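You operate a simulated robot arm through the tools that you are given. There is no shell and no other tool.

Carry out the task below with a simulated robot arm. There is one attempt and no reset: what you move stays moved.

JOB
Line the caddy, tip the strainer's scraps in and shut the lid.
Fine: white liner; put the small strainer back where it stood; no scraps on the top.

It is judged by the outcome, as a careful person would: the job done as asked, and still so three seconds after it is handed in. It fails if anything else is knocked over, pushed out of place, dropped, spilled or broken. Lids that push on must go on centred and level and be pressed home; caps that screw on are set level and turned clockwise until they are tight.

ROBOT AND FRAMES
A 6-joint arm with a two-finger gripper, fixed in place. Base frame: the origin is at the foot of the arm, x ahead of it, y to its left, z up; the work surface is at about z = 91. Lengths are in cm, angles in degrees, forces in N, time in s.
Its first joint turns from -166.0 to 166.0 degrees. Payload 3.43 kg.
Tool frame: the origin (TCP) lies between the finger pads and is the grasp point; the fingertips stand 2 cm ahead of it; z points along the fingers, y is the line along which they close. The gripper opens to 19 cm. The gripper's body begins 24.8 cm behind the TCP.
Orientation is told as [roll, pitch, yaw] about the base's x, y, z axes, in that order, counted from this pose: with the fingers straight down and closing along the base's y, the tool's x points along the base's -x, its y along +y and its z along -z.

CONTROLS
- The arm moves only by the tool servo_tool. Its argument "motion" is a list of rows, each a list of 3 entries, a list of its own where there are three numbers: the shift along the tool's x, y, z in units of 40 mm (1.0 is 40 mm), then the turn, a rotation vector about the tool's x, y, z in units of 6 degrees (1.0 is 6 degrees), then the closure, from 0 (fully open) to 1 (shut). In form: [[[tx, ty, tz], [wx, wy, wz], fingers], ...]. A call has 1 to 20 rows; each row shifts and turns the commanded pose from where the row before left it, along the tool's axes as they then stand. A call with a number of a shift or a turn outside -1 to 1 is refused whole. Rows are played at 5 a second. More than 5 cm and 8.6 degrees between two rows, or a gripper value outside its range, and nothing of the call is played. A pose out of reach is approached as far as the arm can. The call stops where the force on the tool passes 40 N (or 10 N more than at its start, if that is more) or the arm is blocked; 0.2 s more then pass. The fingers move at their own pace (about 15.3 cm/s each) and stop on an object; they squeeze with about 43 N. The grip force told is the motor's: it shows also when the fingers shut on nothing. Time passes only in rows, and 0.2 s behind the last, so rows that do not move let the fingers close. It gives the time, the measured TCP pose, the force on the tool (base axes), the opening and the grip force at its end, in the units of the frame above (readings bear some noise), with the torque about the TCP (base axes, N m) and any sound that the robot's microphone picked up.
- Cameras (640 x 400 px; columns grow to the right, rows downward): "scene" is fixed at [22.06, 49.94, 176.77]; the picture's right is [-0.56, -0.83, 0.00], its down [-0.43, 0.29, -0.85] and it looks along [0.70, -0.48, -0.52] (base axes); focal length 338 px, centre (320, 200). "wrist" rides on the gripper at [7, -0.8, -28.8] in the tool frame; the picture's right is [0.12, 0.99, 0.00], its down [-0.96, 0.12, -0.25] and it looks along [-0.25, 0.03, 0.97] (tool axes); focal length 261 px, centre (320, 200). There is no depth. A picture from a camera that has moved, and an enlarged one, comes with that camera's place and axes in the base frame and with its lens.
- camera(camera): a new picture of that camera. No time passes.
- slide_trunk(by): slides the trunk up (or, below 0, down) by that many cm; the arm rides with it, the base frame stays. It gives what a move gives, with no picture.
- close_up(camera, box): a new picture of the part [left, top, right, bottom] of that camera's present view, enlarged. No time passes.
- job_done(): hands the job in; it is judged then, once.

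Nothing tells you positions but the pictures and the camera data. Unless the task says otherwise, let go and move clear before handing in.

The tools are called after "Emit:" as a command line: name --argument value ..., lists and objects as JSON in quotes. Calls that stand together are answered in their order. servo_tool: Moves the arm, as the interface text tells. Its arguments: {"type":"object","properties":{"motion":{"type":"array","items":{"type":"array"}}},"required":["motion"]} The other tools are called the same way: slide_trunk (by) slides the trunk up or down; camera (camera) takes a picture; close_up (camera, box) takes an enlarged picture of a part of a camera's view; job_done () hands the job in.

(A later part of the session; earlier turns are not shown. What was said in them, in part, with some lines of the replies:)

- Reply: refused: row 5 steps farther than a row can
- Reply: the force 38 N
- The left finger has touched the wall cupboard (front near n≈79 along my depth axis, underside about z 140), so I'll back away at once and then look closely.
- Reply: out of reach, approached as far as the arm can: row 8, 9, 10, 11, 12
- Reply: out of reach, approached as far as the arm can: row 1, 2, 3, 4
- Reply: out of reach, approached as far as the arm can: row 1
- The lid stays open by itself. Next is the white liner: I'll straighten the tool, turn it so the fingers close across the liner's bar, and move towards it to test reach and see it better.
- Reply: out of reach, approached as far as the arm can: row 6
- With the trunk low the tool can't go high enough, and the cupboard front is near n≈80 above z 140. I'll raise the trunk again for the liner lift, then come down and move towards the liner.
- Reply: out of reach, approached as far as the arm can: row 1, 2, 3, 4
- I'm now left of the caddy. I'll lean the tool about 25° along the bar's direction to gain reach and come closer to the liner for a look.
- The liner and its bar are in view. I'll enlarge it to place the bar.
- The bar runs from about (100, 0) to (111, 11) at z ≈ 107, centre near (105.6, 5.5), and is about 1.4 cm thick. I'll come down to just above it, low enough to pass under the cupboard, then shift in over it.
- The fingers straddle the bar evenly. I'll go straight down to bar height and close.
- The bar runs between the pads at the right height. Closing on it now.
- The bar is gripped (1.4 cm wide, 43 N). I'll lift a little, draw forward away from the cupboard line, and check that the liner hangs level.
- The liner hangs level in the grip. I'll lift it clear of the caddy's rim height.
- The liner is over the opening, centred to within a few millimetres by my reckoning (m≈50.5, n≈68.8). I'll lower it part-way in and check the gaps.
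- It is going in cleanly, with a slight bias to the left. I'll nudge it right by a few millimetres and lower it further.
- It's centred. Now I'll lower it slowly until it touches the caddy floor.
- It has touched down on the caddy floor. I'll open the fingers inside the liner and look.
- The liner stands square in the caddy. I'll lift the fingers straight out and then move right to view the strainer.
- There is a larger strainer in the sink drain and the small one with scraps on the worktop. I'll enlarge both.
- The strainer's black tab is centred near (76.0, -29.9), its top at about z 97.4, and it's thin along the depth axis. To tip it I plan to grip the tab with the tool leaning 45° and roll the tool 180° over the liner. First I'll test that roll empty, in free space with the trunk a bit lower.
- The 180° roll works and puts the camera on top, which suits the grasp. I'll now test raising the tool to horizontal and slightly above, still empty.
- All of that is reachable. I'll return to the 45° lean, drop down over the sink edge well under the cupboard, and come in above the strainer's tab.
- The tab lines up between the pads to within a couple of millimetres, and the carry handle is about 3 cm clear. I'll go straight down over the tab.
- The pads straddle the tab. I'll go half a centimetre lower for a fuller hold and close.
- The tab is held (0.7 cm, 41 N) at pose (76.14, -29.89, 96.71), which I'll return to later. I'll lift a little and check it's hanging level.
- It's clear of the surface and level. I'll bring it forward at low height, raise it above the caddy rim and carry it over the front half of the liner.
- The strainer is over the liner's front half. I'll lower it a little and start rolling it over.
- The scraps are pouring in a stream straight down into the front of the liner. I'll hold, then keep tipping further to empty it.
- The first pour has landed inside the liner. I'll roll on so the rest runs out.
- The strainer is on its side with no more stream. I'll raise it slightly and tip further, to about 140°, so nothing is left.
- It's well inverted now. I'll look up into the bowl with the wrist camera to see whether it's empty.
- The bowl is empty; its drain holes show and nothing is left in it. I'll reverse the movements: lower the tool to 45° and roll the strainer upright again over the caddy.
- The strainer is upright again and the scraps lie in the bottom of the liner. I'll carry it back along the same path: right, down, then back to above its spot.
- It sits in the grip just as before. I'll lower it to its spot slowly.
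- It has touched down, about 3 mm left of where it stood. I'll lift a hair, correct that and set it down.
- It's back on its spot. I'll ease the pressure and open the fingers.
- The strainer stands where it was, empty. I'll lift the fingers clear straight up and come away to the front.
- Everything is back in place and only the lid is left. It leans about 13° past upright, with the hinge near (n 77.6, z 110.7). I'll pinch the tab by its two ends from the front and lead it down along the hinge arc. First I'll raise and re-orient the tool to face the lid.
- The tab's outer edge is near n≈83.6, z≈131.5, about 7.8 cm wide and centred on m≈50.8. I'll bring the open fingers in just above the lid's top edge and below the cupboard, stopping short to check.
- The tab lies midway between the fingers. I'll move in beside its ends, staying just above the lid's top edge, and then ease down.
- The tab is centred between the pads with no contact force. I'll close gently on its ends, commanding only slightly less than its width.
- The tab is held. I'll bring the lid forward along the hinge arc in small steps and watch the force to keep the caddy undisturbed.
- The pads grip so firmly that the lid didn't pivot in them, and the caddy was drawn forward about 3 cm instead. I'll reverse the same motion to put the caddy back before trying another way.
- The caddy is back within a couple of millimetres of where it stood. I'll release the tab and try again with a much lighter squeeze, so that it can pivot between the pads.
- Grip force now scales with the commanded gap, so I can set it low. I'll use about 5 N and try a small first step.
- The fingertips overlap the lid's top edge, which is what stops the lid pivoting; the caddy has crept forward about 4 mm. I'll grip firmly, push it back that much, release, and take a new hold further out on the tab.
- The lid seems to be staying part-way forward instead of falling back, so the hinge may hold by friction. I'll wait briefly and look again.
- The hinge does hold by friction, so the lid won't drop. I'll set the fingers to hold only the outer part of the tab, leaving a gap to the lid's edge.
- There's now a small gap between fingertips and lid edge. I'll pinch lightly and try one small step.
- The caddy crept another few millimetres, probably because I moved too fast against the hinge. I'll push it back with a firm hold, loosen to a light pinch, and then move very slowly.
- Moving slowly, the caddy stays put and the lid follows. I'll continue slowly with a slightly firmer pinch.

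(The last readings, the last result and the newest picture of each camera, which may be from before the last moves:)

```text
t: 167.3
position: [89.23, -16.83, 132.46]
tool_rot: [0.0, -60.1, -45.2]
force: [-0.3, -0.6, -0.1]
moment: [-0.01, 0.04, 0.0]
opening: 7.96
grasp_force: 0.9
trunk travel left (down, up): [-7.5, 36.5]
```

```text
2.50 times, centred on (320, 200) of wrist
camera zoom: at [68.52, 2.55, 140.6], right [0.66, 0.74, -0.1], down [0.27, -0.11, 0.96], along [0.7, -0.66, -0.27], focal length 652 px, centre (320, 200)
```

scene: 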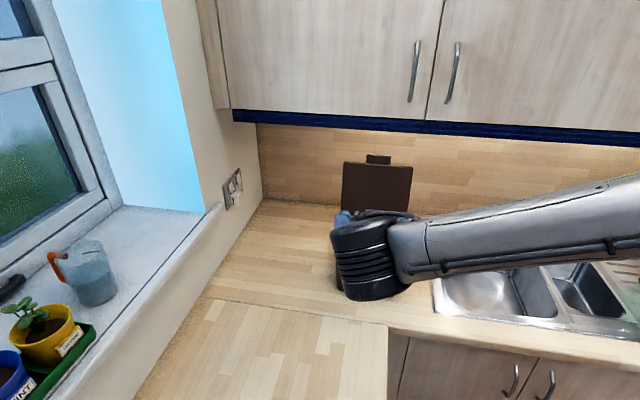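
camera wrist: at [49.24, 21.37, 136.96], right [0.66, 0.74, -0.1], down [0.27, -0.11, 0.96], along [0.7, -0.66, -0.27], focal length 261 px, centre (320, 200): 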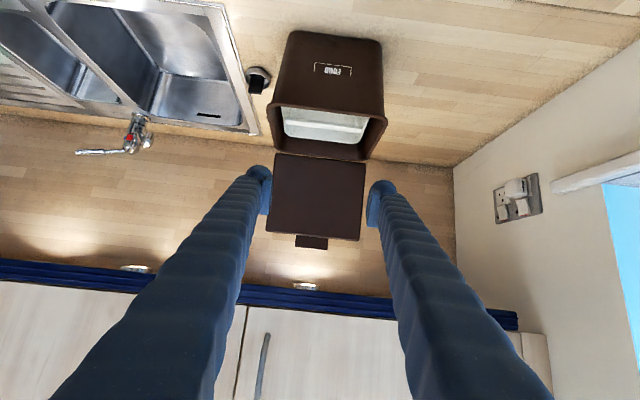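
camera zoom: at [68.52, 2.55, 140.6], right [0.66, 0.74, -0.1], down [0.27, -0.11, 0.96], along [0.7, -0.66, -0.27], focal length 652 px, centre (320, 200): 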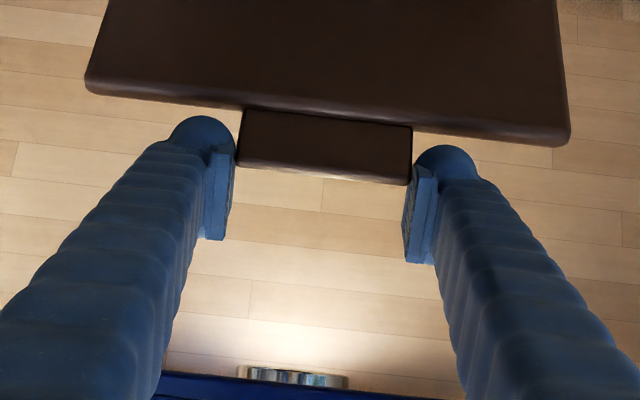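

The caddy hasn't moved and the lid is now just forward of upright, with the tab still between the pads. I'll continue down the arc, trimming the radius slightly.

Emit:
servo_tool --motion '[[[0, 0, 0], [0, 0, 0], 0.589], [[0.0509, 0, -0.0481], [0, 0, 0], 0.589], [[0.0509, 0, -0.0481], [0, 0, 0], 0.589], [[0.0509, 0, -0.0481], [0, 0, 0], 0.589], [[0.0509, 0, -0.0481], [0, 0, 0], 0.589], [[0.0509, 0, -0.0481], [0, 0, 0], 0.589], [[0.0509, 0, -0.0481], [0, 0, 0], 0.589], [[0.0509, 0, -0.0481], [0, 0, 0], 0.589], [[0.0509, 0, -0.0481], [0, 0, 0], 0.589], [[0.0509, 0, -0.0481], [0, 0, 0], 0.589], [[0.0509, 0, -0.0481], [0, 0, 0], 0.589], [[0.0509, 0, -0.0481], [0, 0, 0], 0.589], [[0.0509, 0, -0.0481], [0, 0, 0], 0.589], [[0.0509, 0, -0.0481], [0, 0, 0], 0.589], [[0.0509, 0, -0.0481], [0, 0, 0], 0.589], [[0.0509, 0, -0.0481], [0, 0, 0], 0.589], [[0.0509, 0, -0.0481], [0, 0, 0], 0.589], [[0.0509, 0, -0.0481], [0, 0, 0], 0.589], [[0.0509, 0, -0.0481], [0, 0, 0], 0.589], [[0.0509, 0, -0.0481], [0, 0, 0], 0.589]]'

Emit:
close_up --camera "scene" --box '[320, 150, 450, 300]'

Emit:
close_up --camera "wrist" --box '[220, 120, 420, 280]'

```text
t: 171.5
position: [85.67, -13.28, 130.95]
tool_rot: [0.1, -60.2, -45.1]
force: [0.2, 0.1, -0.5]
moment: [0.02, 0.0, 0.01]
opening: 8.0
grasp_force: 0.2
trunk travel left (down, up): [-7.5, 36.5]
```

```text
2.67 times, centred on (385, 225) of scene
camera zoom: at [22.06, 49.94, 176.77], right [-0.56, -0.83, 0.0], down [-0.43, 0.29, -0.85], along [0.7, -0.48, -0.52], focal length 901 px, centre (147, 133)
```

zoom: 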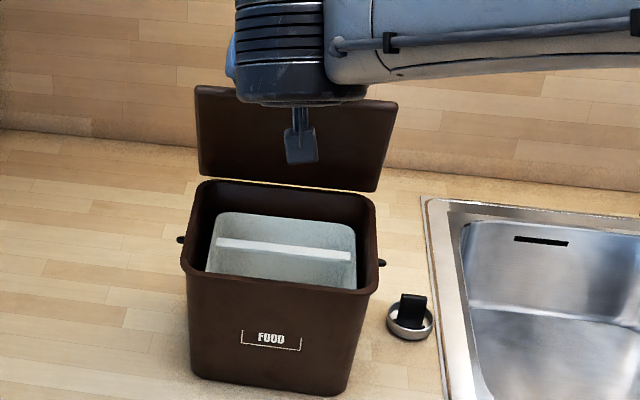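

```text
2.50 times, centred on (320, 200) of wrist
camera zoom: at [64.95, 6.1, 139.08], right [0.66, 0.74, -0.1], down [0.27, -0.11, 0.96], along [0.7, -0.66, -0.27], focal length 652 px, centre (320, 200)
```

zoom: 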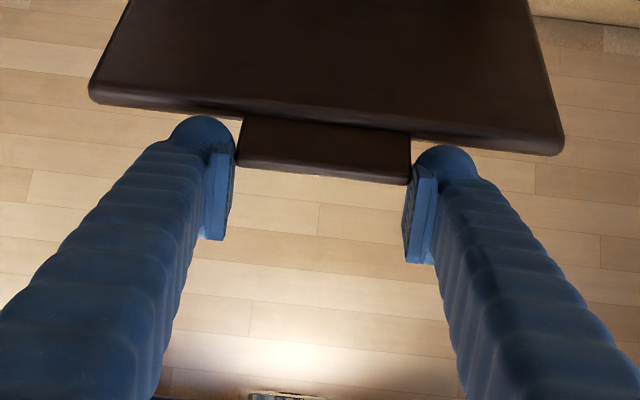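

Emit:
servo_tool --motion '[[[0, 0, 0], [0, 0, 0], 0.592], [[0, 0, 0], [0, 0, 0], 0.592], [[0.065, 0, -0.045], [0, 0, 0], 0.592], [[0.065, 0, -0.045], [0, 0, 0], 0.592], [[0.065, 0, -0.045], [0, 0, 0], 0.592], [[0.065, 0, -0.045], [0, 0, 0], 0.592], [[0.066, 0, -0.044], [0, 0, 0], 0.592], [[0.066, 0, -0.044], [0, 0, 0], 0.592], [[0.067, 0, -0.043], [0, 0, 0], 0.592], [[0.067, 0, -0.043], [0, 0, 0], 0.592], [[0.067, 0, -0.042], [0, 0, 0], 0.592], [[0.067, 0, -0.042], [0, 0, 0], 0.592], [[0.068, 0, -0.042], [0, 0, 0], 0.592], [[0.068, 0, -0.041], [0, 0, 0], 0.592], [[0.068, 0, -0.04], [0, 0, 0], 0.592], [[0.069, 0, -0.04], [0, 0, 0], 0.592], [[0.069, 0, -0.04], [0, 0, 0], 0.592], [[0.069, 0, -0.039], [0, 0, 0], 0.592], [[0.069, 0, -0.039], [0, 0, 0], 0.592], [[0.07, 0, -0.038], [0, 0, 0], 0.592]]'

Emit:
close_up --camera "scene" --box '[320, 150, 450, 300]'

Emit:
close_up --camera "wrist" --box '[220, 120, 420, 280]'

```text
t: 175.7
position: [82.06, -9.76, 128.32]
tool_rot: [0.2, -60.0, -45.0]
force: [1.4, -2.1, 5.5]
moment: [-0.82, -0.65, -0.19]
opening: 7.9
grasp_force: 43.1
trunk travel left (down, up): [-7.5, 36.5]
```

```text
2.67 times, centred on (385, 225) of scene
camera zoom: at [22.06, 49.94, 176.77], right [-0.56, -0.83, 0.0], down [-0.43, 0.29, -0.85], along [0.7, -0.48, -0.52], focal length 901 px, centre (147, 133)
```

zoom: 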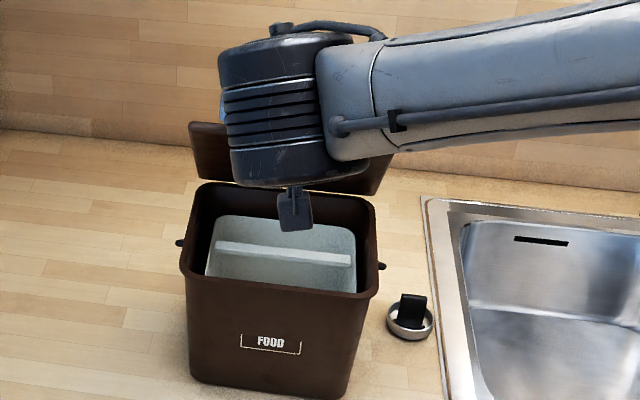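

```text
2.50 times, centred on (320, 200) of wrist
camera zoom: at [61.35, 9.67, 136.44], right [0.66, 0.74, -0.1], down [0.27, -0.11, 0.96], along [0.7, -0.66, -0.27], focal length 652 px, centre (320, 200)
```

zoom: 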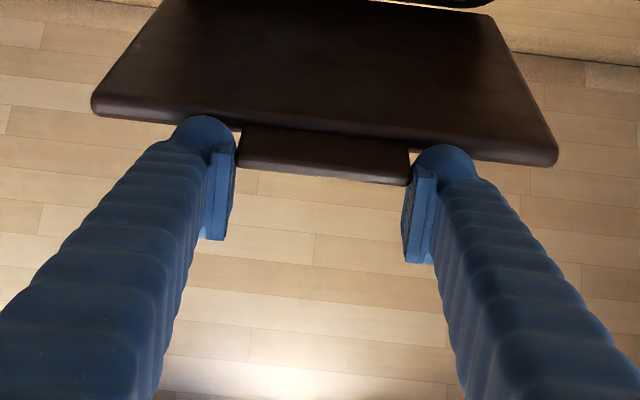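

The pinch had tightened and nudged the caddy a few millimetres again. I'll ease the grip and go on slowly; the caddy can be squared up afterwards.

Emit:
servo_tool --motion '[[[0, 0, 0], [0, 0, 0], 0.586], [[0, 0, 0], [0, 0, 0], 0.586], [[0, 0, 0], [0, 0, 0], 0.586]]'

Emit:
close_up --camera "scene" --box '[320, 150, 450, 300]'

```text
t: 176.5
position: [82.0, -9.73, 128.35]
tool_rot: [0.2, -60.1, -45.2]
force: [-0.5, -0.8, 0.8]
moment: [-0.02, 0.01, 0.01]
opening: 7.96
grasp_force: 0.6
trunk travel left (down, up): [-7.5, 36.5]
```

```text
2.67 times, centred on (385, 225) of scene
camera zoom: at [22.06, 49.94, 176.77], right [-0.56, -0.83, 0.0], down [-0.43, 0.29, -0.85], along [0.7, -0.48, -0.52], focal length 901 px, centre (147, 133)
```

zoom: 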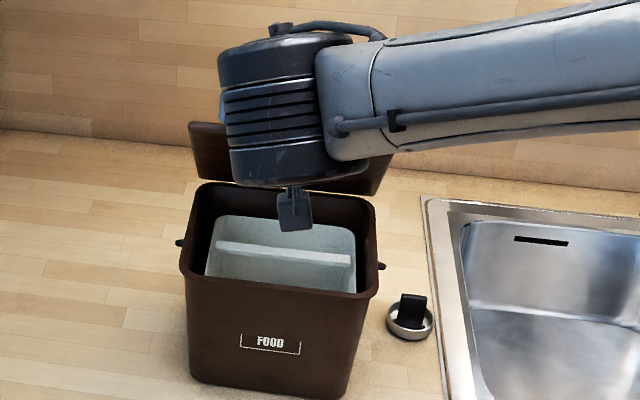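

The lid now stays put at about 55° by itself with almost no grip. From here it is better to release it and press it down from above, so the force is vertical. I'll open the fingers, rise clear and turn the tool to point down.

Emit:
servo_tool --motion '[[[0, 0, 0], [0, 0, 0], 0.56], [[0, 0, 0], [0, 0, 0], 0.53], [[0, 0, 0], [0, 0, 0], 0.5], [[-0.2, 0, -0.12], [0, 0, 0], 0.5], [[-0.43, 0, -0.25], [0, 0, 0], 0.5]]'

Emit:
close_up --camera "scene" --box '[320, 150, 450, 300]'

Emit:
close_up --camera "wrist" --box '[220, 100, 420, 280]'

```text
t: 177.7
position: [82.06, -9.79, 131.14]
tool_rot: [0.1, -60.1, -45.1]
force: [0.5, 0.4, 0.5]
moment: [0.04, 0.01, 0.02]
opening: 9.49
grasp_force: 0.1
trunk travel left (down, up): [-7.5, 36.5]
```

```text
2.67 times, centred on (385, 225) of scene
camera zoom: at [22.06, 49.94, 176.77], right [-0.56, -0.83, 0.0], down [-0.43, 0.29, -0.85], along [0.7, -0.48, -0.52], focal length 901 px, centre (147, 133)
```

zoom: 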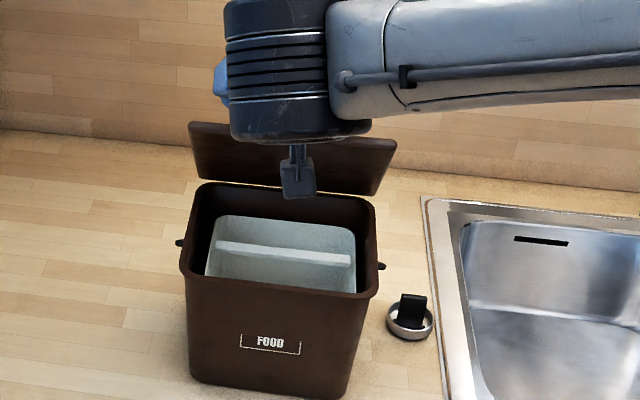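

```text
2.22 times, centred on (320, 190) of wrist
camera zoom: at [61.38, 9.67, 139.39], right [0.66, 0.74, -0.1], down [0.27, -0.11, 0.96], along [0.7, -0.66, -0.27], focal length 579 px, centre (320, 222)
```

zoom: 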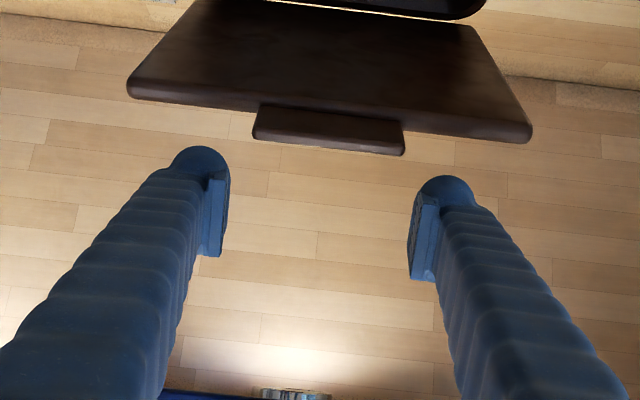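

The lid holds its angle. I'll rise, tilt the tool steeper with fingers shut, and bring the fingertips in over the lid's outer face.

Emit:
servo_tool --motion '[[[-0.76, 0, -0.44], [0, 0, 0], 0.6], [[-0.76, 0, -0.44], [0, 0, 0], 0.8], [[0, 0, 0], [0, 1, 0], 1], [[0, 0, 0], [0, 1, 0], 1], [[0, 0, 0], [0, 1, 0], 1], [[0, 0, 0], [0, 1, 0], 1], [[0, 0, 0], [0, 1, 0], 1]]'

Emit:
camera --camera "wrist"

Emit:
close_up --camera "scene" --box '[300, 100, 450, 300]'

```text
t: 179.3
position: [82.02, -9.69, 138.14]
tool_rot: [0.1, -30.0, -44.9]
force: [0.1, 0.0, 0.6]
moment: [-0.01, 0.01, -0.01]
opening: 0.0
grasp_force: 34.3
trunk travel left (down, up): [-7.5, 36.5]
```

```text
taken
camera wrist: at [67.05, 4.09, 159.44], right [0.63, 0.78, -0.06], down [0.58, -0.42, 0.69], along [0.51, -0.47, -0.72], focal length 261 px, centre (320, 200)
```

wrist: 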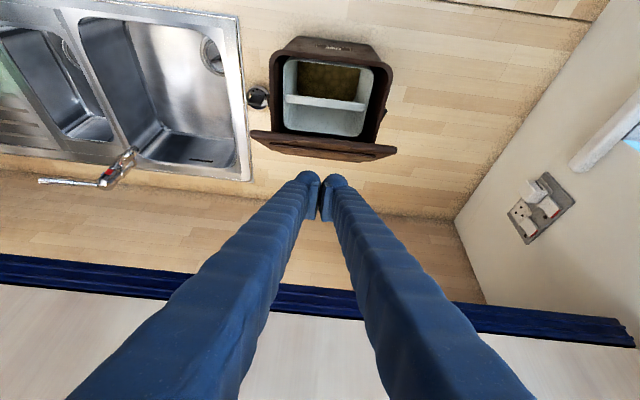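

```text
2.00 times, centred on (375, 200) of scene
camera zoom: at [22.06, 49.94, 176.77], right [-0.56, -0.83, 0.0], down [-0.43, 0.29, -0.85], along [0.7, -0.48, -0.52], focal length 676 px, centre (210, 200)
```

zoom: 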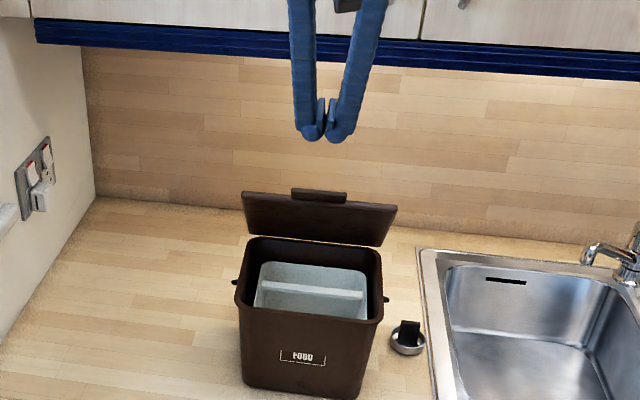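

I have a clear view: the lid stands at about 53°, with the liner and scraps beneath. I'll bring the closed fingertips just above the lid's outer face near its front edge.

Emit:
servo_tool --motion '[[[0.034, 0, 0.875], [0, 0, 0], 1], [[0.034, 0, 0.875], [0, 0, 0], 1], [[0.034, 0, 0.875], [0, 0, 0], 1]]'

Emit:
close_up --camera "scene" --box '[300, 120, 450, 300]'

Emit:
camera --camera "wrist"

```text
t: 180.1
position: [85.65, -13.36, 128.78]
tool_rot: [0.0, -30.1, -45.0]
force: [0.5, 0.3, 0.6]
moment: [0.03, 0.01, -0.04]
opening: 0.01
grasp_force: 34.8
trunk travel left (down, up): [-7.5, 36.5]
```

```text
2.22 times, centred on (375, 210) of scene
camera zoom: at [22.06, 49.94, 176.77], right [-0.56, -0.83, 0.0], down [-0.43, 0.29, -0.85], along [0.7, -0.48, -0.52], focal length 751 px, centre (198, 178)
```

zoom: 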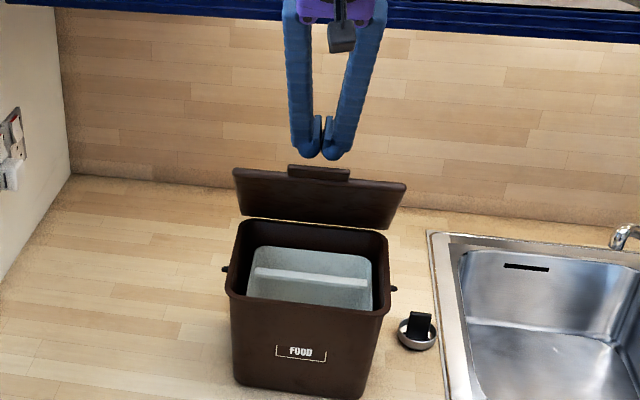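

```text
taken
camera wrist: at [70.51, 0.54, 150.16], right [0.63, 0.78, -0.06], down [0.58, -0.42, 0.7], along [0.52, -0.47, -0.71], focal length 261 px, centre (320, 200)
```

wrist: 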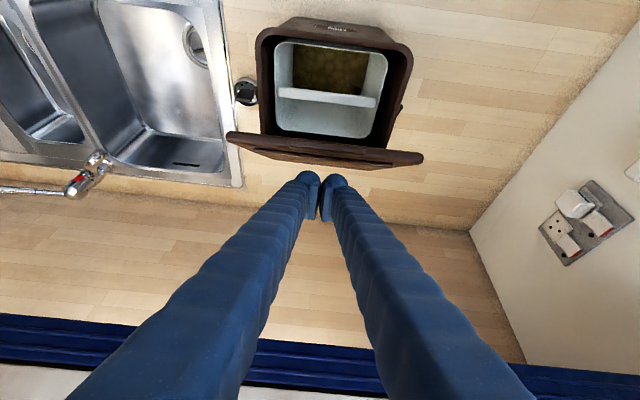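

The tips are just behind the lid's top edge. I'll press gently and slowly, turning the lid down.

Emit:
servo_tool --motion '[[[0.079, 0, 0.0065], [0, 0, 0], 1], [[0.079, 0, 0.0065], [0, 0, 0], 1], [[0.079, 0, 0.0065], [0, 0, 0], 1], [[0.079, 0, 0.0065], [0, 0, 0], 1], [[0.079, 0, 0.0065], [0, 0, 0], 1], [[0.0733, 0, 0.0082], [0, 0, 0], 1], [[0.0733, 0, 0.0082], [0, 0, 0], 1], [[0.0733, 0, 0.0082], [0, 0, 0], 1], [[0.0733, 0, 0.0082], [0, 0, 0], 1], [[0.0733, 0, 0.0082], [0, 0, 0], 1], [[0.0733, 0, 0.0082], [0, 0, 0], 1], [[0.0733, 0, 0.0082], [0, 0, 0], 1], [[0.0733, 0, 0.0082], [0, 0, 0], 1]]'

Emit:
close_up --camera "scene" --box '[320, 150, 450, 300]'

Emit:
camera --camera "wrist"

```text
t: 182.9
position: [83.2, -10.95, 126.58]
tool_rot: [0.1, -30.0, -45.0]
force: [-0.5, -0.9, -0.6]
moment: [-0.02, 0.01, -0.01]
opening: 0.01
grasp_force: 33.9
trunk travel left (down, up): [-7.5, 36.5]
```

```text
2.67 times, centred on (385, 225) of scene
camera zoom: at [22.06, 49.94, 176.77], right [-0.56, -0.83, 0.0], down [-0.43, 0.29, -0.85], along [0.7, -0.48, -0.52], focal length 901 px, centre (147, 133)
```

zoom: 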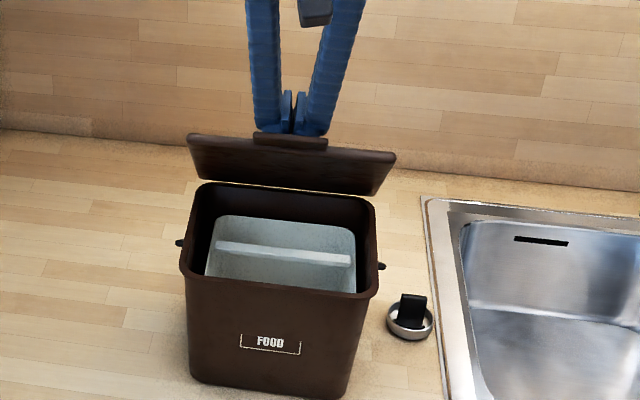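

```text
taken
camera wrist: at [68.2, 2.85, 147.86], right [0.63, 0.78, -0.06], down [0.58, -0.42, 0.7], along [0.52, -0.47, -0.71], focal length 261 px, centre (320, 200)
```

wrist: 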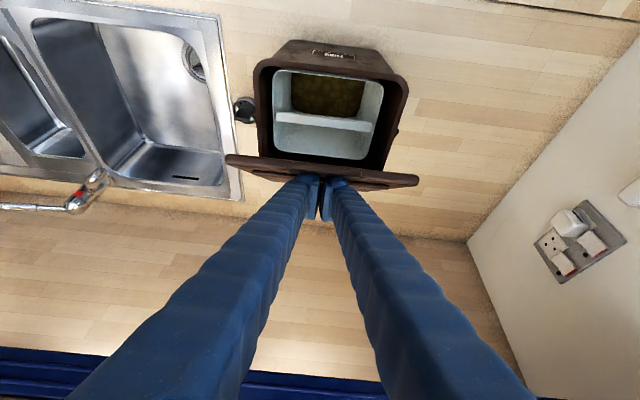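

The lid is turning down and the caddy hasn't shifted. Continuing.

Emit:
servo_tool --motion '[[[0.0715, 0, 0.0222], [0, 0, 0], 1], [[0.0715, 0, 0.0222], [0, 0, 0], 1], [[0.0715, 0, 0.0222], [0, 0, 0], 1], [[0.0715, 0, 0.0222], [0, 0, 0], 1], [[0.0715, 0, 0.0222], [0, 0, 0], 1], [[0.0715, 0, 0.0222], [0, 0, 0], 1], [[0.0715, 0, 0.0222], [0, 0, 0], 1], [[0.0715, 0, 0.0222], [0, 0, 0], 1], [[0.0715, 0, 0.0222], [0, 0, 0], 1], [[0.0715, 0, 0.0222], [0, 0, 0], 1], [[0.0715, 0, 0.0222], [0, 0, 0], 1], [[0.0715, 0, 0.0222], [0, 0, 0], 1], [[0.0715, 0, 0.0222], [0, 0, 0], 1], [[0.0715, 0, 0.0222], [0, 0, 0], 1], [[0.0715, 0, 0.0222], [0, 0, 0], 1]]'

Emit:
close_up --camera "scene" --box '[320, 150, 450, 300]'

Emit:
close_up --camera "wrist" --box '[210, 60, 430, 230]'

```text
t: 186.1
position: [81.01, -8.74, 123.24]
tool_rot: [0.2, -30.1, -45.1]
force: [0.4, -0.9, 1.1]
moment: [-0.02, 0.03, -0.01]
opening: 0.0
grasp_force: 34.5
trunk travel left (down, up): [-7.5, 36.5]
```

```text
2.67 times, centred on (385, 225) of scene
camera zoom: at [22.06, 49.94, 176.77], right [-0.56, -0.83, 0.0], down [-0.43, 0.29, -0.85], along [0.7, -0.48, -0.52], focal length 901 px, centre (147, 133)
```

zoom: 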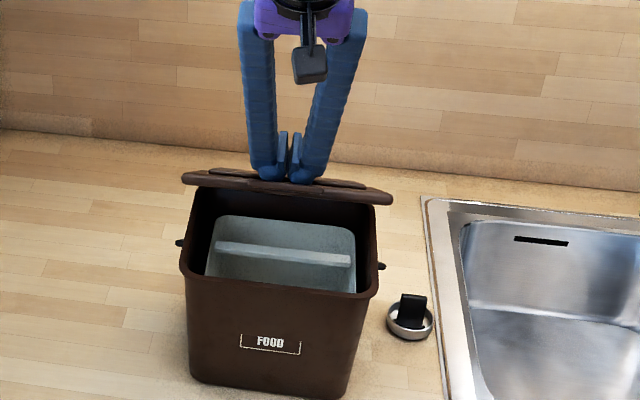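

```text
2.35 times, centred on (320, 145) of wrist
camera zoom: at [65.98, 5.04, 144.54], right [0.63, 0.78, -0.06], down [0.58, -0.42, 0.7], along [0.52, -0.47, -0.71], focal length 613 px, centre (320, 329)
```

zoom: 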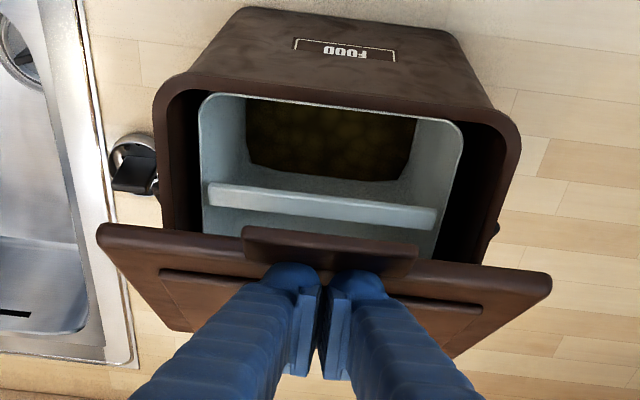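

Working well: the lid is at about 30° and the caddy is still. Continuing down.

Emit:
servo_tool --motion '[[[0.0629, 0, 0.0407], [0, 0, 0], 1], [[0.0629, 0, 0.0407], [0, 0, 0], 1], [[0.0629, 0, 0.0407], [0, 0, 0], 1], [[0.0629, 0, 0.0407], [0, 0, 0], 1], [[0.0629, 0, 0.0407], [0, 0, 0], 1], [[0.0629, 0, 0.0407], [0, 0, 0], 1], [[0.0629, 0, 0.0407], [0, 0, 0], 1], [[0.0629, 0, 0.0407], [0, 0, 0], 1], [[0.0629, 0, 0.0407], [0, 0, 0], 1], [[0.0629, 0, 0.0407], [0, 0, 0], 1], [[0.0629, 0, 0.0407], [0, 0, 0], 1], [[0.0629, 0, 0.0407], [0, 0, 0], 1], [[0.0629, 0, 0.0407], [0, 0, 0], 1], [[0.0629, 0, 0.0407], [0, 0, 0], 1], [[0.0629, 0, 0.0407], [0, 0, 0], 1]]'

Emit:
close_up --camera "scene" --box '[320, 150, 450, 300]'

```text
t: 189.3
position: [79.68, -7.31, 119.36]
tool_rot: [0.1, -30.1, -45.0]
force: [0.1, 0.3, -0.5]
moment: [0.0, 0.03, -0.01]
opening: 0.0
grasp_force: 34.6
trunk travel left (down, up): [-7.5, 36.5]
```

```text
2.67 times, centred on (385, 225) of scene
camera zoom: at [22.06, 49.94, 176.77], right [-0.56, -0.83, 0.0], down [-0.43, 0.29, -0.85], along [0.7, -0.48, -0.52], focal length 901 px, centre (147, 133)
```

zoom: 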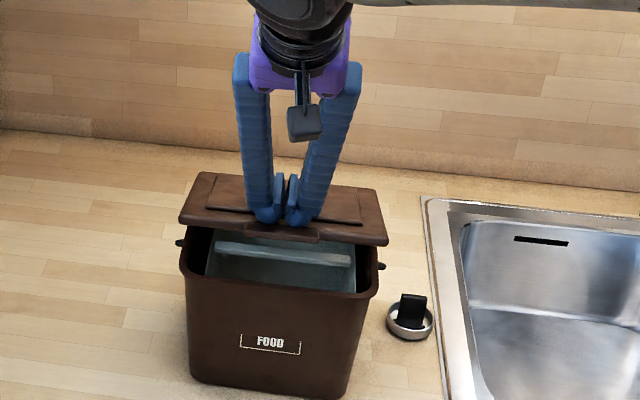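

Emit:
servo_tool --motion '[[[0.0503, 0, 0.0537], [0, 0, 0], 1], [[0.0503, 0, 0.0537], [0, 0, 0], 1], [[0.0503, 0, 0.0537], [0, 0, 0], 1], [[0.0503, 0, 0.0537], [0, 0, 0], 1], [[0.0503, 0, 0.0537], [0, 0, 0], 1], [[0.0503, 0, 0.0537], [0, 0, 0], 1], [[0.0503, 0, 0.0537], [0, 0, 0], 1], [[0.0503, 0, 0.0537], [0, 0, 0], 1], [[0.0503, 0, 0.0537], [0, 0, 0], 1], [[0.0503, 0, 0.0537], [0, 0, 0], 1], [[0.0503, 0, 0.0537], [0, 0, 0], 1], [[0.0503, 0, 0.0537], [0, 0, 0], 1], [[0.0503, 0, 0.0537], [0, 0, 0], 1]]'

Emit:
close_up --camera "scene" --box '[320, 150, 450, 300]'

```text
t: 192.1
position: [78.99, -6.59, 115.64]
tool_rot: [0.2, -30.0, -45.0]
force: [-0.2, -0.2, 0.1]
moment: [-0.01, 0.0, 0.01]
opening: 0.0
grasp_force: 34.8
trunk travel left (down, up): [-7.5, 36.5]
```

```text
2.67 times, centred on (385, 225) of scene
camera zoom: at [22.06, 49.94, 176.77], right [-0.56, -0.83, 0.0], down [-0.43, 0.29, -0.85], along [0.7, -0.48, -0.52], focal length 901 px, centre (147, 133)
```

zoom: 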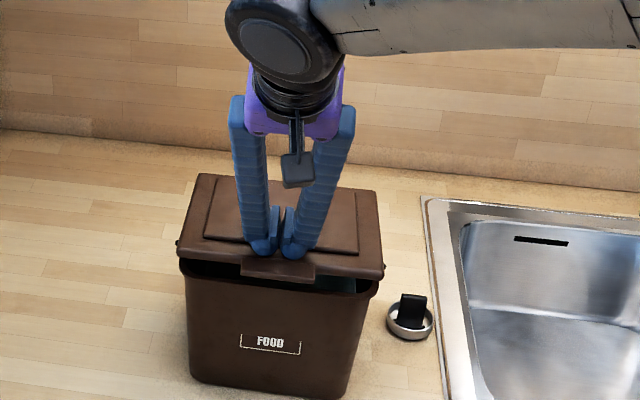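

Nearly shut. I'll press straight down in small steps until it seats.

Emit:
servo_tool --motion '[[[0.03, 0, 0.043], [0, 0, 0], 1], [[0.03, 0, 0.043], [0, 0, 0], 1], [[0.03, 0, 0.043], [0, 0, 0], 1], [[0.025, 0, 0.043], [0, 0, 0], 1], [[0.025, 0, 0.043], [0, 0, 0], 1], [[0.025, 0, 0.043], [0, 0, 0], 1]]'

Emit:
close_up --camera "scene" --box '[320, 180, 450, 300]'

```text
t: 193.5
position: [78.98, -6.59, 114.49]
tool_rot: [0.1, -30.1, -44.9]
force: [-0.5, -0.6, -0.3]
moment: [0.01, 0.0, -0.02]
opening: 0.0
grasp_force: 34.7
trunk travel left (down, up): [-7.5, 36.5]
```

```text
3.33 times, centred on (385, 240) of scene
camera zoom: at [22.06, 49.94, 176.77], right [-0.56, -0.83, 0.0], down [-0.43, 0.29, -0.85], along [0.7, -0.48, -0.52], focal length 1126 px, centre (103, 67)
```

zoom: 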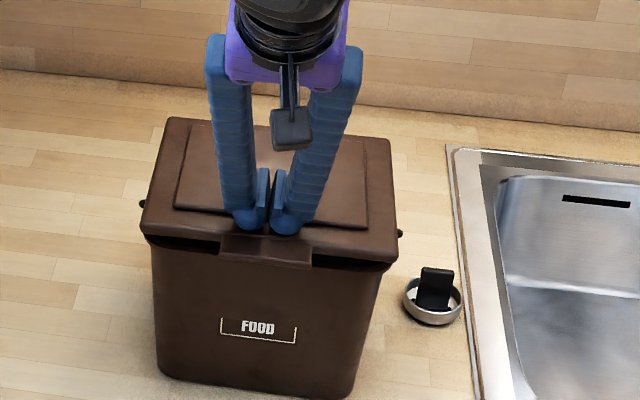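

Emit:
servo_tool --motion '[[[0.025, 0, 0.043], [0, 0, 0], 1], [[0.025, 0, 0.043], [0, 0, 0], 1], [[0.025, 0, 0.043], [0, 0, 0], 1]]'

Emit:
servo_tool --motion '[[[0.02, 0, 0.035], [0, 0, 0], 1], [[0.02, 0, 0.035], [0, 0, 0], 1]]'

Emit:
close_up --camera "scene" --box '[320, 180, 450, 300]'

```text
t: 194.3
position: [78.97, -6.57, 113.96]
tool_rot: [0.1, -30.2, -44.9]
force: [-0.6, 0.8, 0.6]
moment: [-0.03, -0.03, 0.01]
opening: 0.02
grasp_force: 34.6
trunk travel left (down, up): [-7.5, 36.5]
```

```text
t: 194.9
position: [78.93, -6.49, 113.53]
tool_rot: [0.1, -30.1, -45.1]
force: [0.2, -0.1, 0.0]
moment: [-0.02, 0.02, -0.03]
opening: 0.0
grasp_force: 33.4
trunk travel left (down, up): [-7.5, 36.5]
```

```text
3.33 times, centred on (385, 240) of scene
camera zoom: at [22.06, 49.94, 176.77], right [-0.56, -0.83, 0.0], down [-0.43, 0.29, -0.85], along [0.7, -0.48, -0.52], focal length 1126 px, centre (103, 67)
```

zoom: 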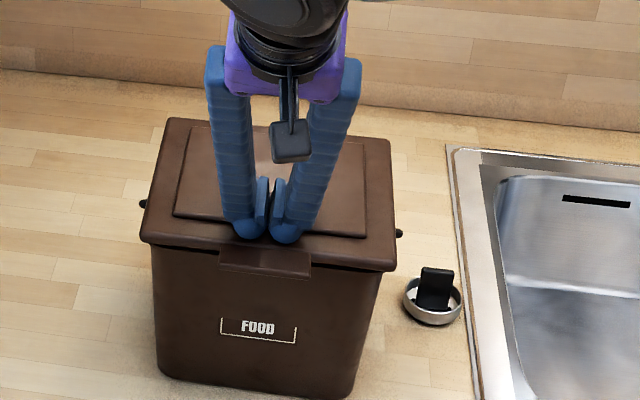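

Emit:
servo_tool --motion '[[[0.02, 0, 0.035], [0, 0, 0], 1], [[0.02, 0, 0.035], [0, 0, 0], 1]]'

Emit:
servo_tool --motion '[[[0.015, 0, 0.026], [0, 0, 0], 1], [[0.015, 0, 0.026], [0, 0, 0], 1]]'

Emit:
close_up --camera "scene" --box '[320, 180, 450, 300]'

```text
t: 195.5
position: [79.04, -6.63, 113.28]
tool_rot: [0.2, -30.2, -45.0]
force: [-0.7, 0.1, 11.6]
moment: [0.08, 0.07, -0.04]
opening: 0.58
grasp_force: 34.5
trunk travel left (down, up): [-7.5, 36.5]
```

```text
t: 196.1
position: [78.91, -6.56, 113.3]
tool_rot: [0.3, -30.3, -45.1]
force: [1.7, 0.4, 27.9]
moment: [0.06, 0.09, -0.01]
opening: 0.6
grasp_force: 34.6
trunk travel left (down, up): [-7.5, 36.5]
```

```text
3.33 times, centred on (385, 240) of scene
camera zoom: at [22.06, 49.94, 176.77], right [-0.56, -0.83, 0.0], down [-0.43, 0.29, -0.85], along [0.7, -0.48, -0.52], focal length 1126 px, centre (103, 67)
```

zoom: 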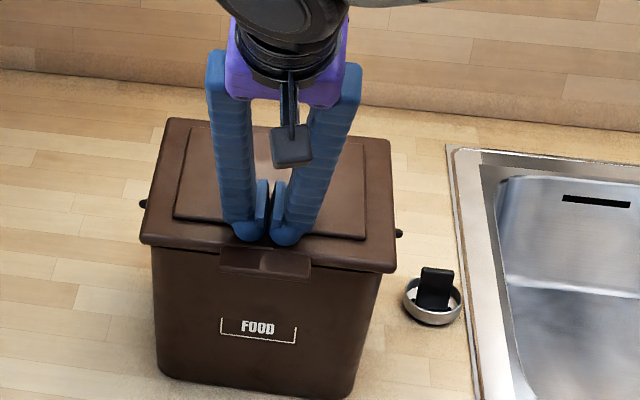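

The lid is down on its seat; it took 28 N without moving further. I'll lift off and compare the caddy with how it looked at the start.

Emit:
servo_tool --motion '[[[-0.06, 0, -0.11], [0, 0, 0], 1], [[-0.25, 0, -0.43], [0, 0, 0], 1], [[-0.3, 0, -0.6], [0, 0, 0], 1], [[0, 0, -0.9], [0, 0, 0], 1], [[0, 0, -0.9], [0, 0, 0], 1], [[0, 0, -0.9], [0, 0, 0], 1], [[0.7, 0, -0.3], [0, 0, 0], 1], [[0.7, 0, 0], [0, 0, 0], 1], [[0.7, 0, 0], [0, 0, 0], 1]]'

Emit:
close_up --camera "scene" --box '[240, 190, 440, 315]'

Emit:
camera --camera "wrist"

```text
t: 198.1
position: [69.64, 2.47, 123.64]
tool_rot: [-0.3, -29.9, -45.1]
force: [0.9, -0.3, -0.3]
moment: [-0.01, 0.04, -0.04]
opening: 0.0
grasp_force: 34.3
trunk travel left (down, up): [-7.5, 36.5]
```

```text
3.20 times, centred on (340, 252) of scene
camera zoom: at [22.06, 49.94, 176.77], right [-0.56, -0.83, 0.0], down [-0.43, 0.29, -0.85], along [0.7, -0.48, -0.52], focal length 1081 px, centre (256, 32)
```

zoom: 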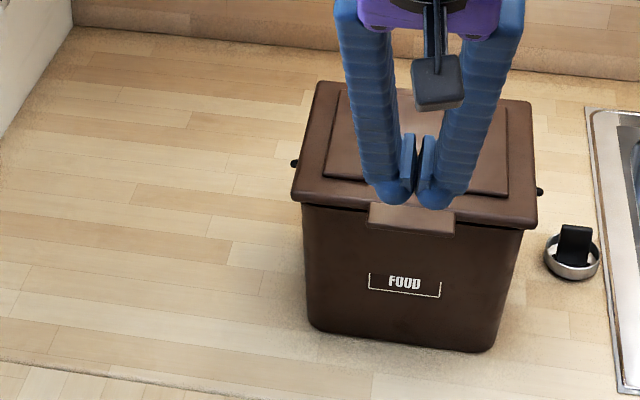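

```text
taken
camera wrist: at [54.75, 16.54, 145.08], right [0.63, 0.77, -0.07], down [0.59, -0.42, 0.69], along [0.51, -0.48, -0.72], focal length 261 px, centre (320, 200)
```

wrist: 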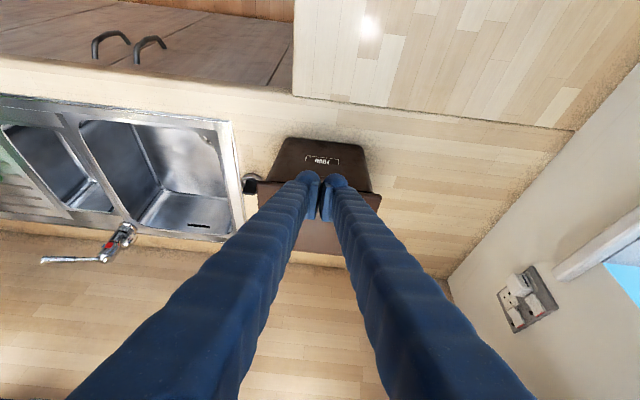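

The lid is closed and level. Compared with the start, the caddy sits about 1.2 cm forward from the lid handling. I'll nudge it back with the closed fingertips low on its front face, gently.

Emit:
servo_tool --motion '[[[0, 0, 0], [0, -1, 0], 1], [[0, 0, 0], [0, -1, 0], 1], [[0, 0, 0], [0, -1, 0], 1], [[0, 0, 0], [0, -1, 0], 1], [[0, 0, 0], [0, -1, 0], 1], [[0.9, 0, 0.52], [0, 0, 0], 1], [[0.9, 0, 0.52], [0, 0, 0], 1], [[0.9, 0, 0.52], [0, 0, 0], 1], [[0.9, 0, 0.52], [0, 0, 0], 1], [[0.9, 0, 0.52], [0, 0, 0], 1], [[0.8, 0, 0.46], [0, 0, 0], 1]]'

Emit:
camera --camera "wrist"

Emit:
close_up --camera "scene" --box '[240, 190, 440, 315]'

```text
t: 200.5
position: [69.47, 2.87, 99.81]
tool_rot: [0.2, -60.0, -45.2]
force: [-0.1, -0.2, -0.5]
moment: [0.02, -0.03, 0.05]
opening: 0.02
grasp_force: 34.3
trunk travel left (down, up): [-7.5, 36.5]
```

```text
taken
camera wrist: at [48.87, 22.26, 108.01], right [0.66, 0.74, -0.1], down [0.27, -0.11, 0.96], along [0.7, -0.66, -0.27], focal length 261 px, centre (320, 200)
```

wrist: 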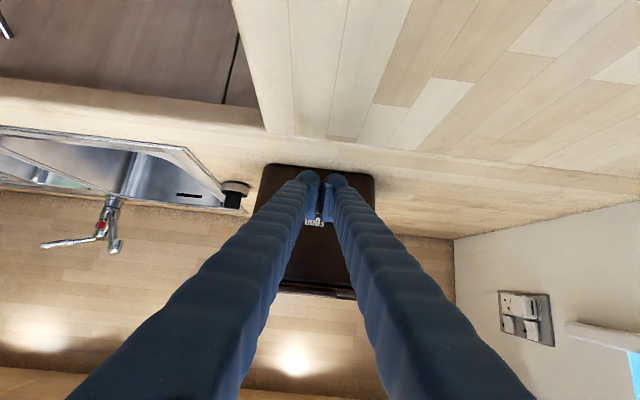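

```text
3.20 times, centred on (340, 252) of scene
camera zoom: at [22.06, 49.94, 176.77], right [-0.56, -0.83, 0.0], down [-0.43, 0.29, -0.85], along [0.7, -0.48, -0.52], focal length 1081 px, centre (256, 32)
```

zoom: 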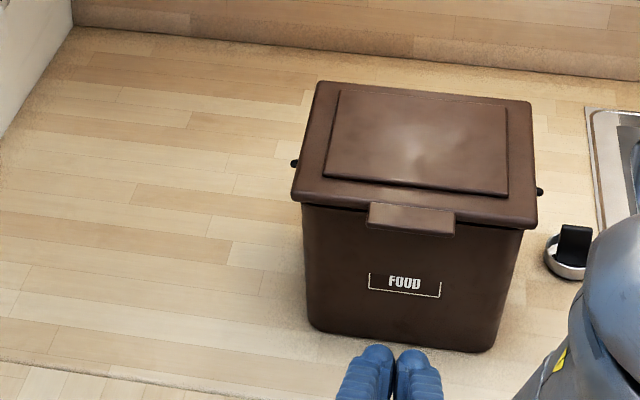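

Emit:
servo_tool --motion '[[[-0.169, 0, 0.48], [0, 0, 0], 1], [[-0.169, 0, 0.48], [0, 0, 0], 1], [[-0.169, 0, 0.48], [0, 0, 0], 1], [[-0.169, 0, 0.48], [0, 0, 0], 1], [[-0.025, 0, 0.0433], [0, 0, 0], 1], [[-0.025, 0, 0.0433], [0, 0, 0], 1], [[-0.025, 0, 0.0433], [0, 0, 0], 1], [[-0.025, 0, 0.0433], [0, 0, 0], 1], [[-0.025, 0, 0.0433], [0, 0, 0], 1], [[-0.025, 0, 0.0433], [0, 0, 0], 1]]'

Emit:
close_up --camera "scene" --box '[240, 190, 440, 315]'

```text
t: 202.7
position: [76.11, -3.71, 98.38]
tool_rot: [0.2, -60.1, -45.0]
force: [-0.1, 0.4, -0.3]
moment: [0.0, 0.01, 0.0]
opening: 0.0
grasp_force: 34.4
trunk travel left (down, up): [-7.5, 36.5]
```

```text
3.20 times, centred on (340, 252) of scene
camera zoom: at [22.06, 49.94, 176.77], right [-0.56, -0.83, 0.0], down [-0.43, 0.29, -0.85], along [0.7, -0.48, -0.52], focal length 1081 px, centre (256, 32)
```

zoom: 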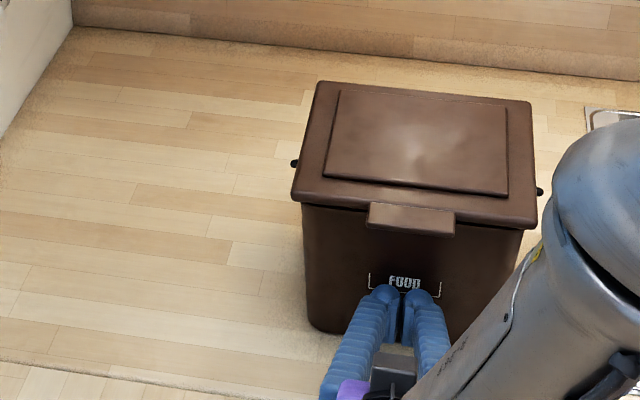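

Emit:
servo_tool --motion '[[[-0.025, 0, 0.0433], [0, 0, 0], 1], [[-0.025, 0, 0.0433], [0, 0, 0], 1], [[-0.025, 0, 0.0433], [0, 0, 0], 1], [[-0.025, 0, 0.0433], [0, 0, 0], 1], [[-0.025, 0, 0.0433], [0, 0, 0], 1]]'

Emit:
close_up --camera "scene" --box '[240, 190, 440, 315]'

```text
t: 203.9
position: [76.66, -4.34, 98.36]
tool_rot: [0.2, -60.0, -45.0]
force: [-1.1, 2.5, 1.4]
moment: [0.02, -0.04, -0.02]
opening: 0.6
grasp_force: 34.0
trunk travel left (down, up): [-7.5, 36.5]
```

```text
3.20 times, centred on (340, 252) of scene
camera zoom: at [22.06, 49.94, 176.77], right [-0.56, -0.83, 0.0], down [-0.43, 0.29, -0.85], along [0.7, -0.48, -0.52], focal length 1081 px, centre (256, 32)
```

zoom: 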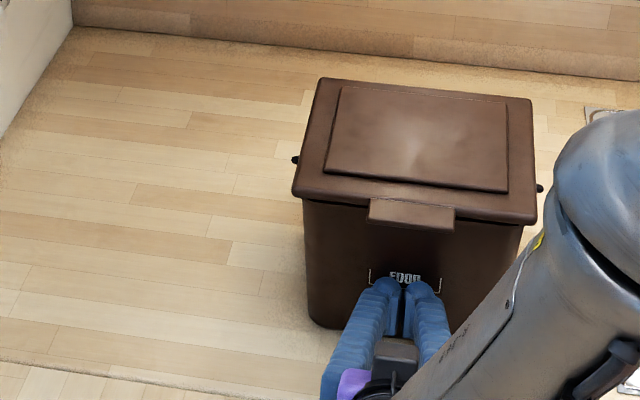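

Contact is made and it is sliding back. A little more.

Emit:
servo_tool --motion '[[[-0.025, 0, 0.0433], [0, 0, 0], 1], [[-0.025, 0, 0.0433], [0, 0, 0], 1], [[-0.025, 0, 0.0433], [0, 0, 0], 1]]'

Emit:
close_up --camera "scene" --box '[240, 190, 440, 315]'

```text
t: 204.7
position: [77.12, -4.77, 98.33]
tool_rot: [0.1, -60.1, -45.1]
force: [-1.2, 1.2, 0.5]
moment: [0.0, -0.02, -0.01]
opening: 0.6
grasp_force: 34.7
trunk travel left (down, up): [-7.5, 36.5]
```

```text
3.20 times, centred on (340, 252) of scene
camera zoom: at [22.06, 49.94, 176.77], right [-0.56, -0.83, 0.0], down [-0.43, 0.29, -0.85], along [0.7, -0.48, -0.52], focal length 1081 px, centre (256, 32)
```

zoom: 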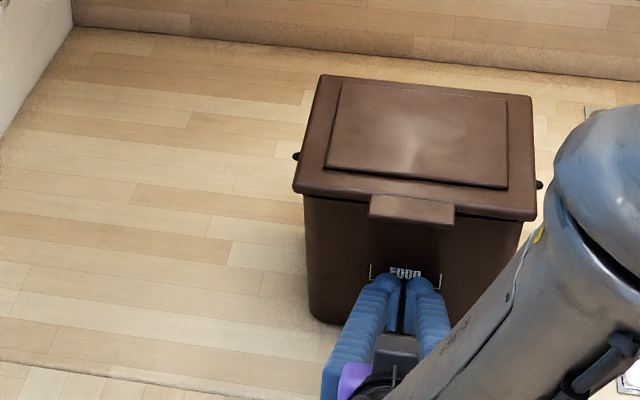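

The caddy now matches its starting position. I'll back the tool away and up, clear of everything, and make a final check.

Emit:
servo_tool --motion '[[[0.1, 0, -0.17], [0, 0, 0], 1], [[0.3, 0, -0.5], [0, 0, 0], 1], [[0.3, 0, -0.7], [0, 0, 0], 1], [[0.2, 0, -0.9], [0, 0, 0], 1], [[0, 0, -0.9], [0, 0, 0], 1], [[-0.6, 0, -0.7], [0, 0, 0], 1], [[-0.8, 0, -0.5], [0, 0, 0], 1], [[-0.8, 0, -0.5], [0, 0, 0], 1], [[-0.8, 0, -0.5], [0, 0, 0], 1], [[-0.8, 0, -0.5], [0, 0, 0], 1], [[-0.8, 0, -0.5], [0, 0, 0], 1]]'

Emit:
camera --camera "scene"

Emit:
camera --camera "wrist"

```text
t: 207.1
position: [66.64, 5.63, 123.94]
tool_rot: [0.1, -60.2, -45.0]
force: [-0.6, 0.0, 0.0]
moment: [-0.01, 0.01, -0.01]
opening: 0.01
grasp_force: 34.3
trunk travel left (down, up): [-7.5, 36.5]
```

```text
taken
```

scene: 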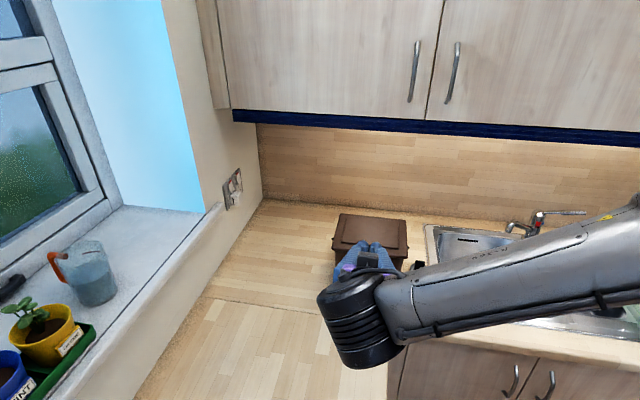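

```text
taken
camera wrist: at [45.91, 25.13, 132.07], right [0.66, 0.74, -0.1], down [0.27, -0.11, 0.96], along [0.7, -0.66, -0.27], focal length 261 px, centre (320, 200)
```

wrist: 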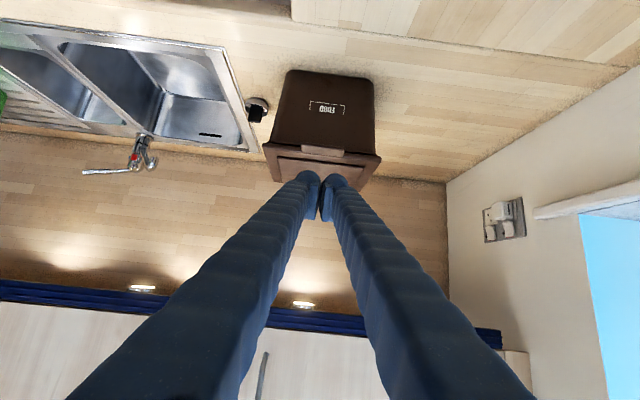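

I'll straighten the tool and look down at the caddy, strainer and worktop.

Emit:
servo_tool --motion '[[[0, 0, 0], [0, 1, 0], 1], [[0, 0, 0], [0, 1, 0], 1], [[0, 0, 0], [0, 1, 0], 1], [[0, 0, 0], [0, 1, 0], 1], [[0, 0, 0], [0, 1, 0], 1], [[0, 0, 0], [0, 1, 0], 1], [[0, 0, 0], [0, 1, 0], 1], [[0, 0, 0], [0, 1, 0], 1]]'

Emit:
slide_trunk --by 25

Emit:
camera --camera "wrist"

Emit:
close_up --camera "scene" --box '[240, 190, 440, 315]'

Emit:
camera --camera "scene"

```text
t: 208.9
position: [66.75, 5.59, 123.88]
tool_rot: [0.1, -12.0, -44.9]
force: [-0.5, -0.4, -0.8]
moment: [-0.01, -0.02, 0.01]
opening: 0.0
grasp_force: 34.9
trunk travel left (down, up): [-7.5, 36.5]
```

```text
t: 211.5
position: [66.66, 5.7, 148.88]
tool_rot: [0.1, -12.1, -45.0]
force: [-1.0, 0.4, 0.2]
moment: [0.0, -0.01, 0.01]
opening: 0.01
grasp_force: 34.9
trunk travel left (down, up): [-32.5, 11.5]
```

```text
taken
camera wrist: at [56.99, 14.06, 175.47], right [0.62, 0.78, -0.02], down [0.71, -0.55, 0.44], along [0.34, -0.29, -0.9], focal length 261 px, centre (320, 200)
```

wrist: 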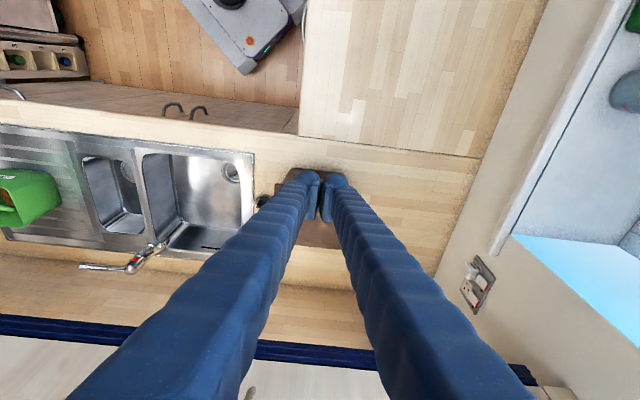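

```text
3.20 times, centred on (340, 252) of scene
camera zoom: at [22.06, 49.94, 176.77], right [-0.56, -0.83, 0.0], down [-0.43, 0.29, -0.85], along [0.7, -0.48, -0.52], focal length 1081 px, centre (256, 32)
```

zoom: 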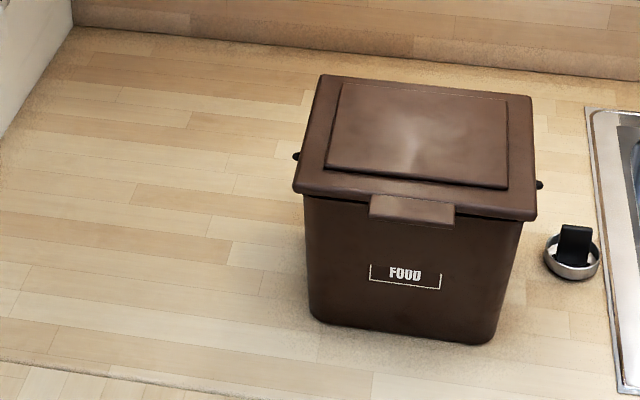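

```text
taken
```

scene: 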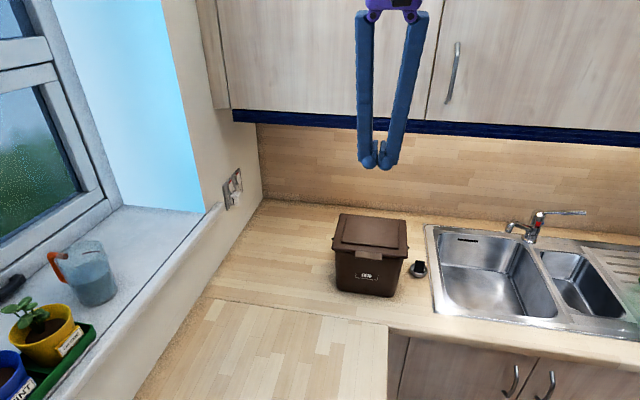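

Emit:
close_up --camera "scene" --box '[325, 200, 415, 300]'

Emit:
close_up --camera "scene" --box '[390, 245, 450, 290]'

Emit:
close_up --camera "scene" --box '[0, 225, 200, 400]'

```text
4.00 times, centred on (370, 250) of scene
camera zoom: at [22.06, 49.94, 176.77], right [-0.56, -0.83, 0.0], down [-0.43, 0.29, -0.85], along [0.7, -0.48, -0.52], focal length 1351 px, centre (120, 0)
```

zoom: 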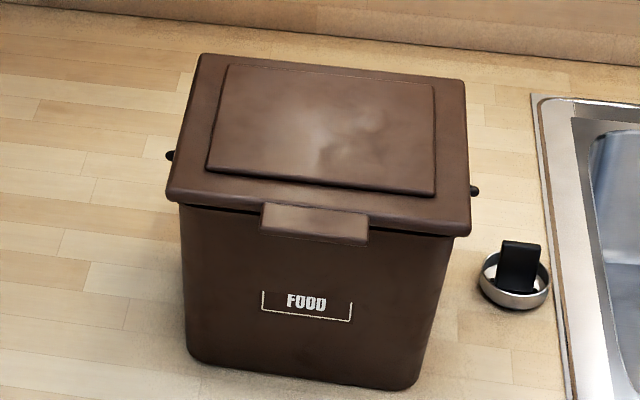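

```text
8.89 times, centred on (420, 268) of scene
camera zoom: at [22.06, 49.94, 176.77], right [-0.56, -0.83, 0.0], down [-0.43, 0.29, -0.85], along [0.7, -0.48, -0.52], focal length 3003 px, centre (-569, -400)
```

zoom: 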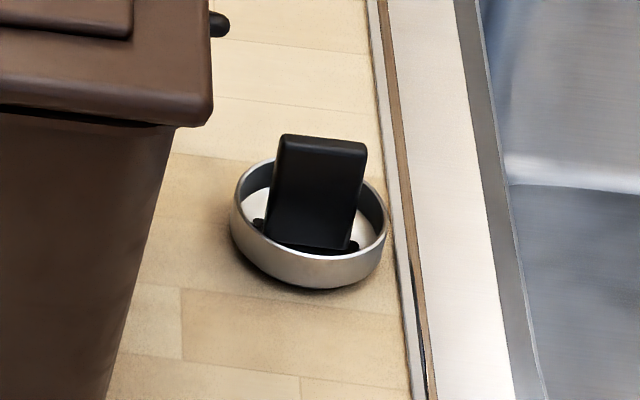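

```text
2.29 times, centred on (100, 312) of scene
camera zoom: at [22.06, 49.94, 176.77], right [-0.56, -0.83, 0.0], down [-0.43, 0.29, -0.85], along [0.7, -0.48, -0.52], focal length 772 px, centre (823, -57)
```

zoom: 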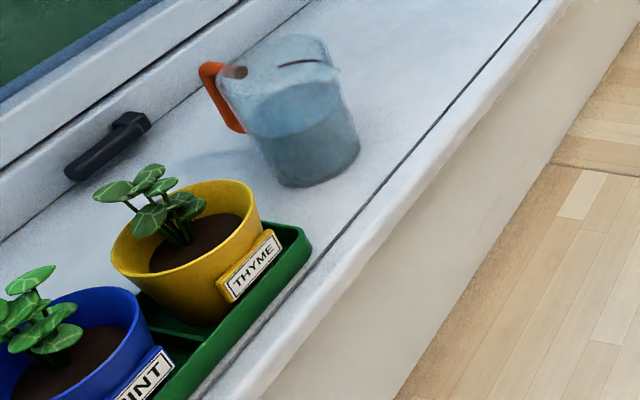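

The final pictures show:
- **Caddy:** it holds the white liner with the scraps inside. The lid is shut and level and looks the same as at the start, and the caddy is back in its place.
- **Small strainer:** it is empty and stands where it was.
- **Worktop and lid:** there are no scraps on either.
- **Everything else:** nothing else in view looks disturbed, and the tool is clear.

I'm handing the job in.

Emit:
job_done

```text
The job is handed in.
```

The caddy is lined with the white liner, the strainer's scraps are tipped in, and the lid is shut. I've handed the job in; no verdict has come back.

- **Liner:** it stands square on the caddy floor, with the scraps in the bottom of it.
- **Small strainer:** it is empty, with its drain holes showing, and stands where it was to within a millimetre or so.
- **Lid:** I pressed it down with about 28 N until it stopped. In the pictures it looks just as it did at the start.
- **Top:** I saw no scraps on the lid or the worktop.

Two things went less cleanly:

- **Cupboard:** early on, a finger pressed against the wall cupboard at about 37 N before I backed off. The cupboard looked unmarked in later pictures.
- **Caddy:** closing the lid dragged the caddy forward several times, by up to about 3 cm. I pushed it back, and it now matches its starting position in the pictures.
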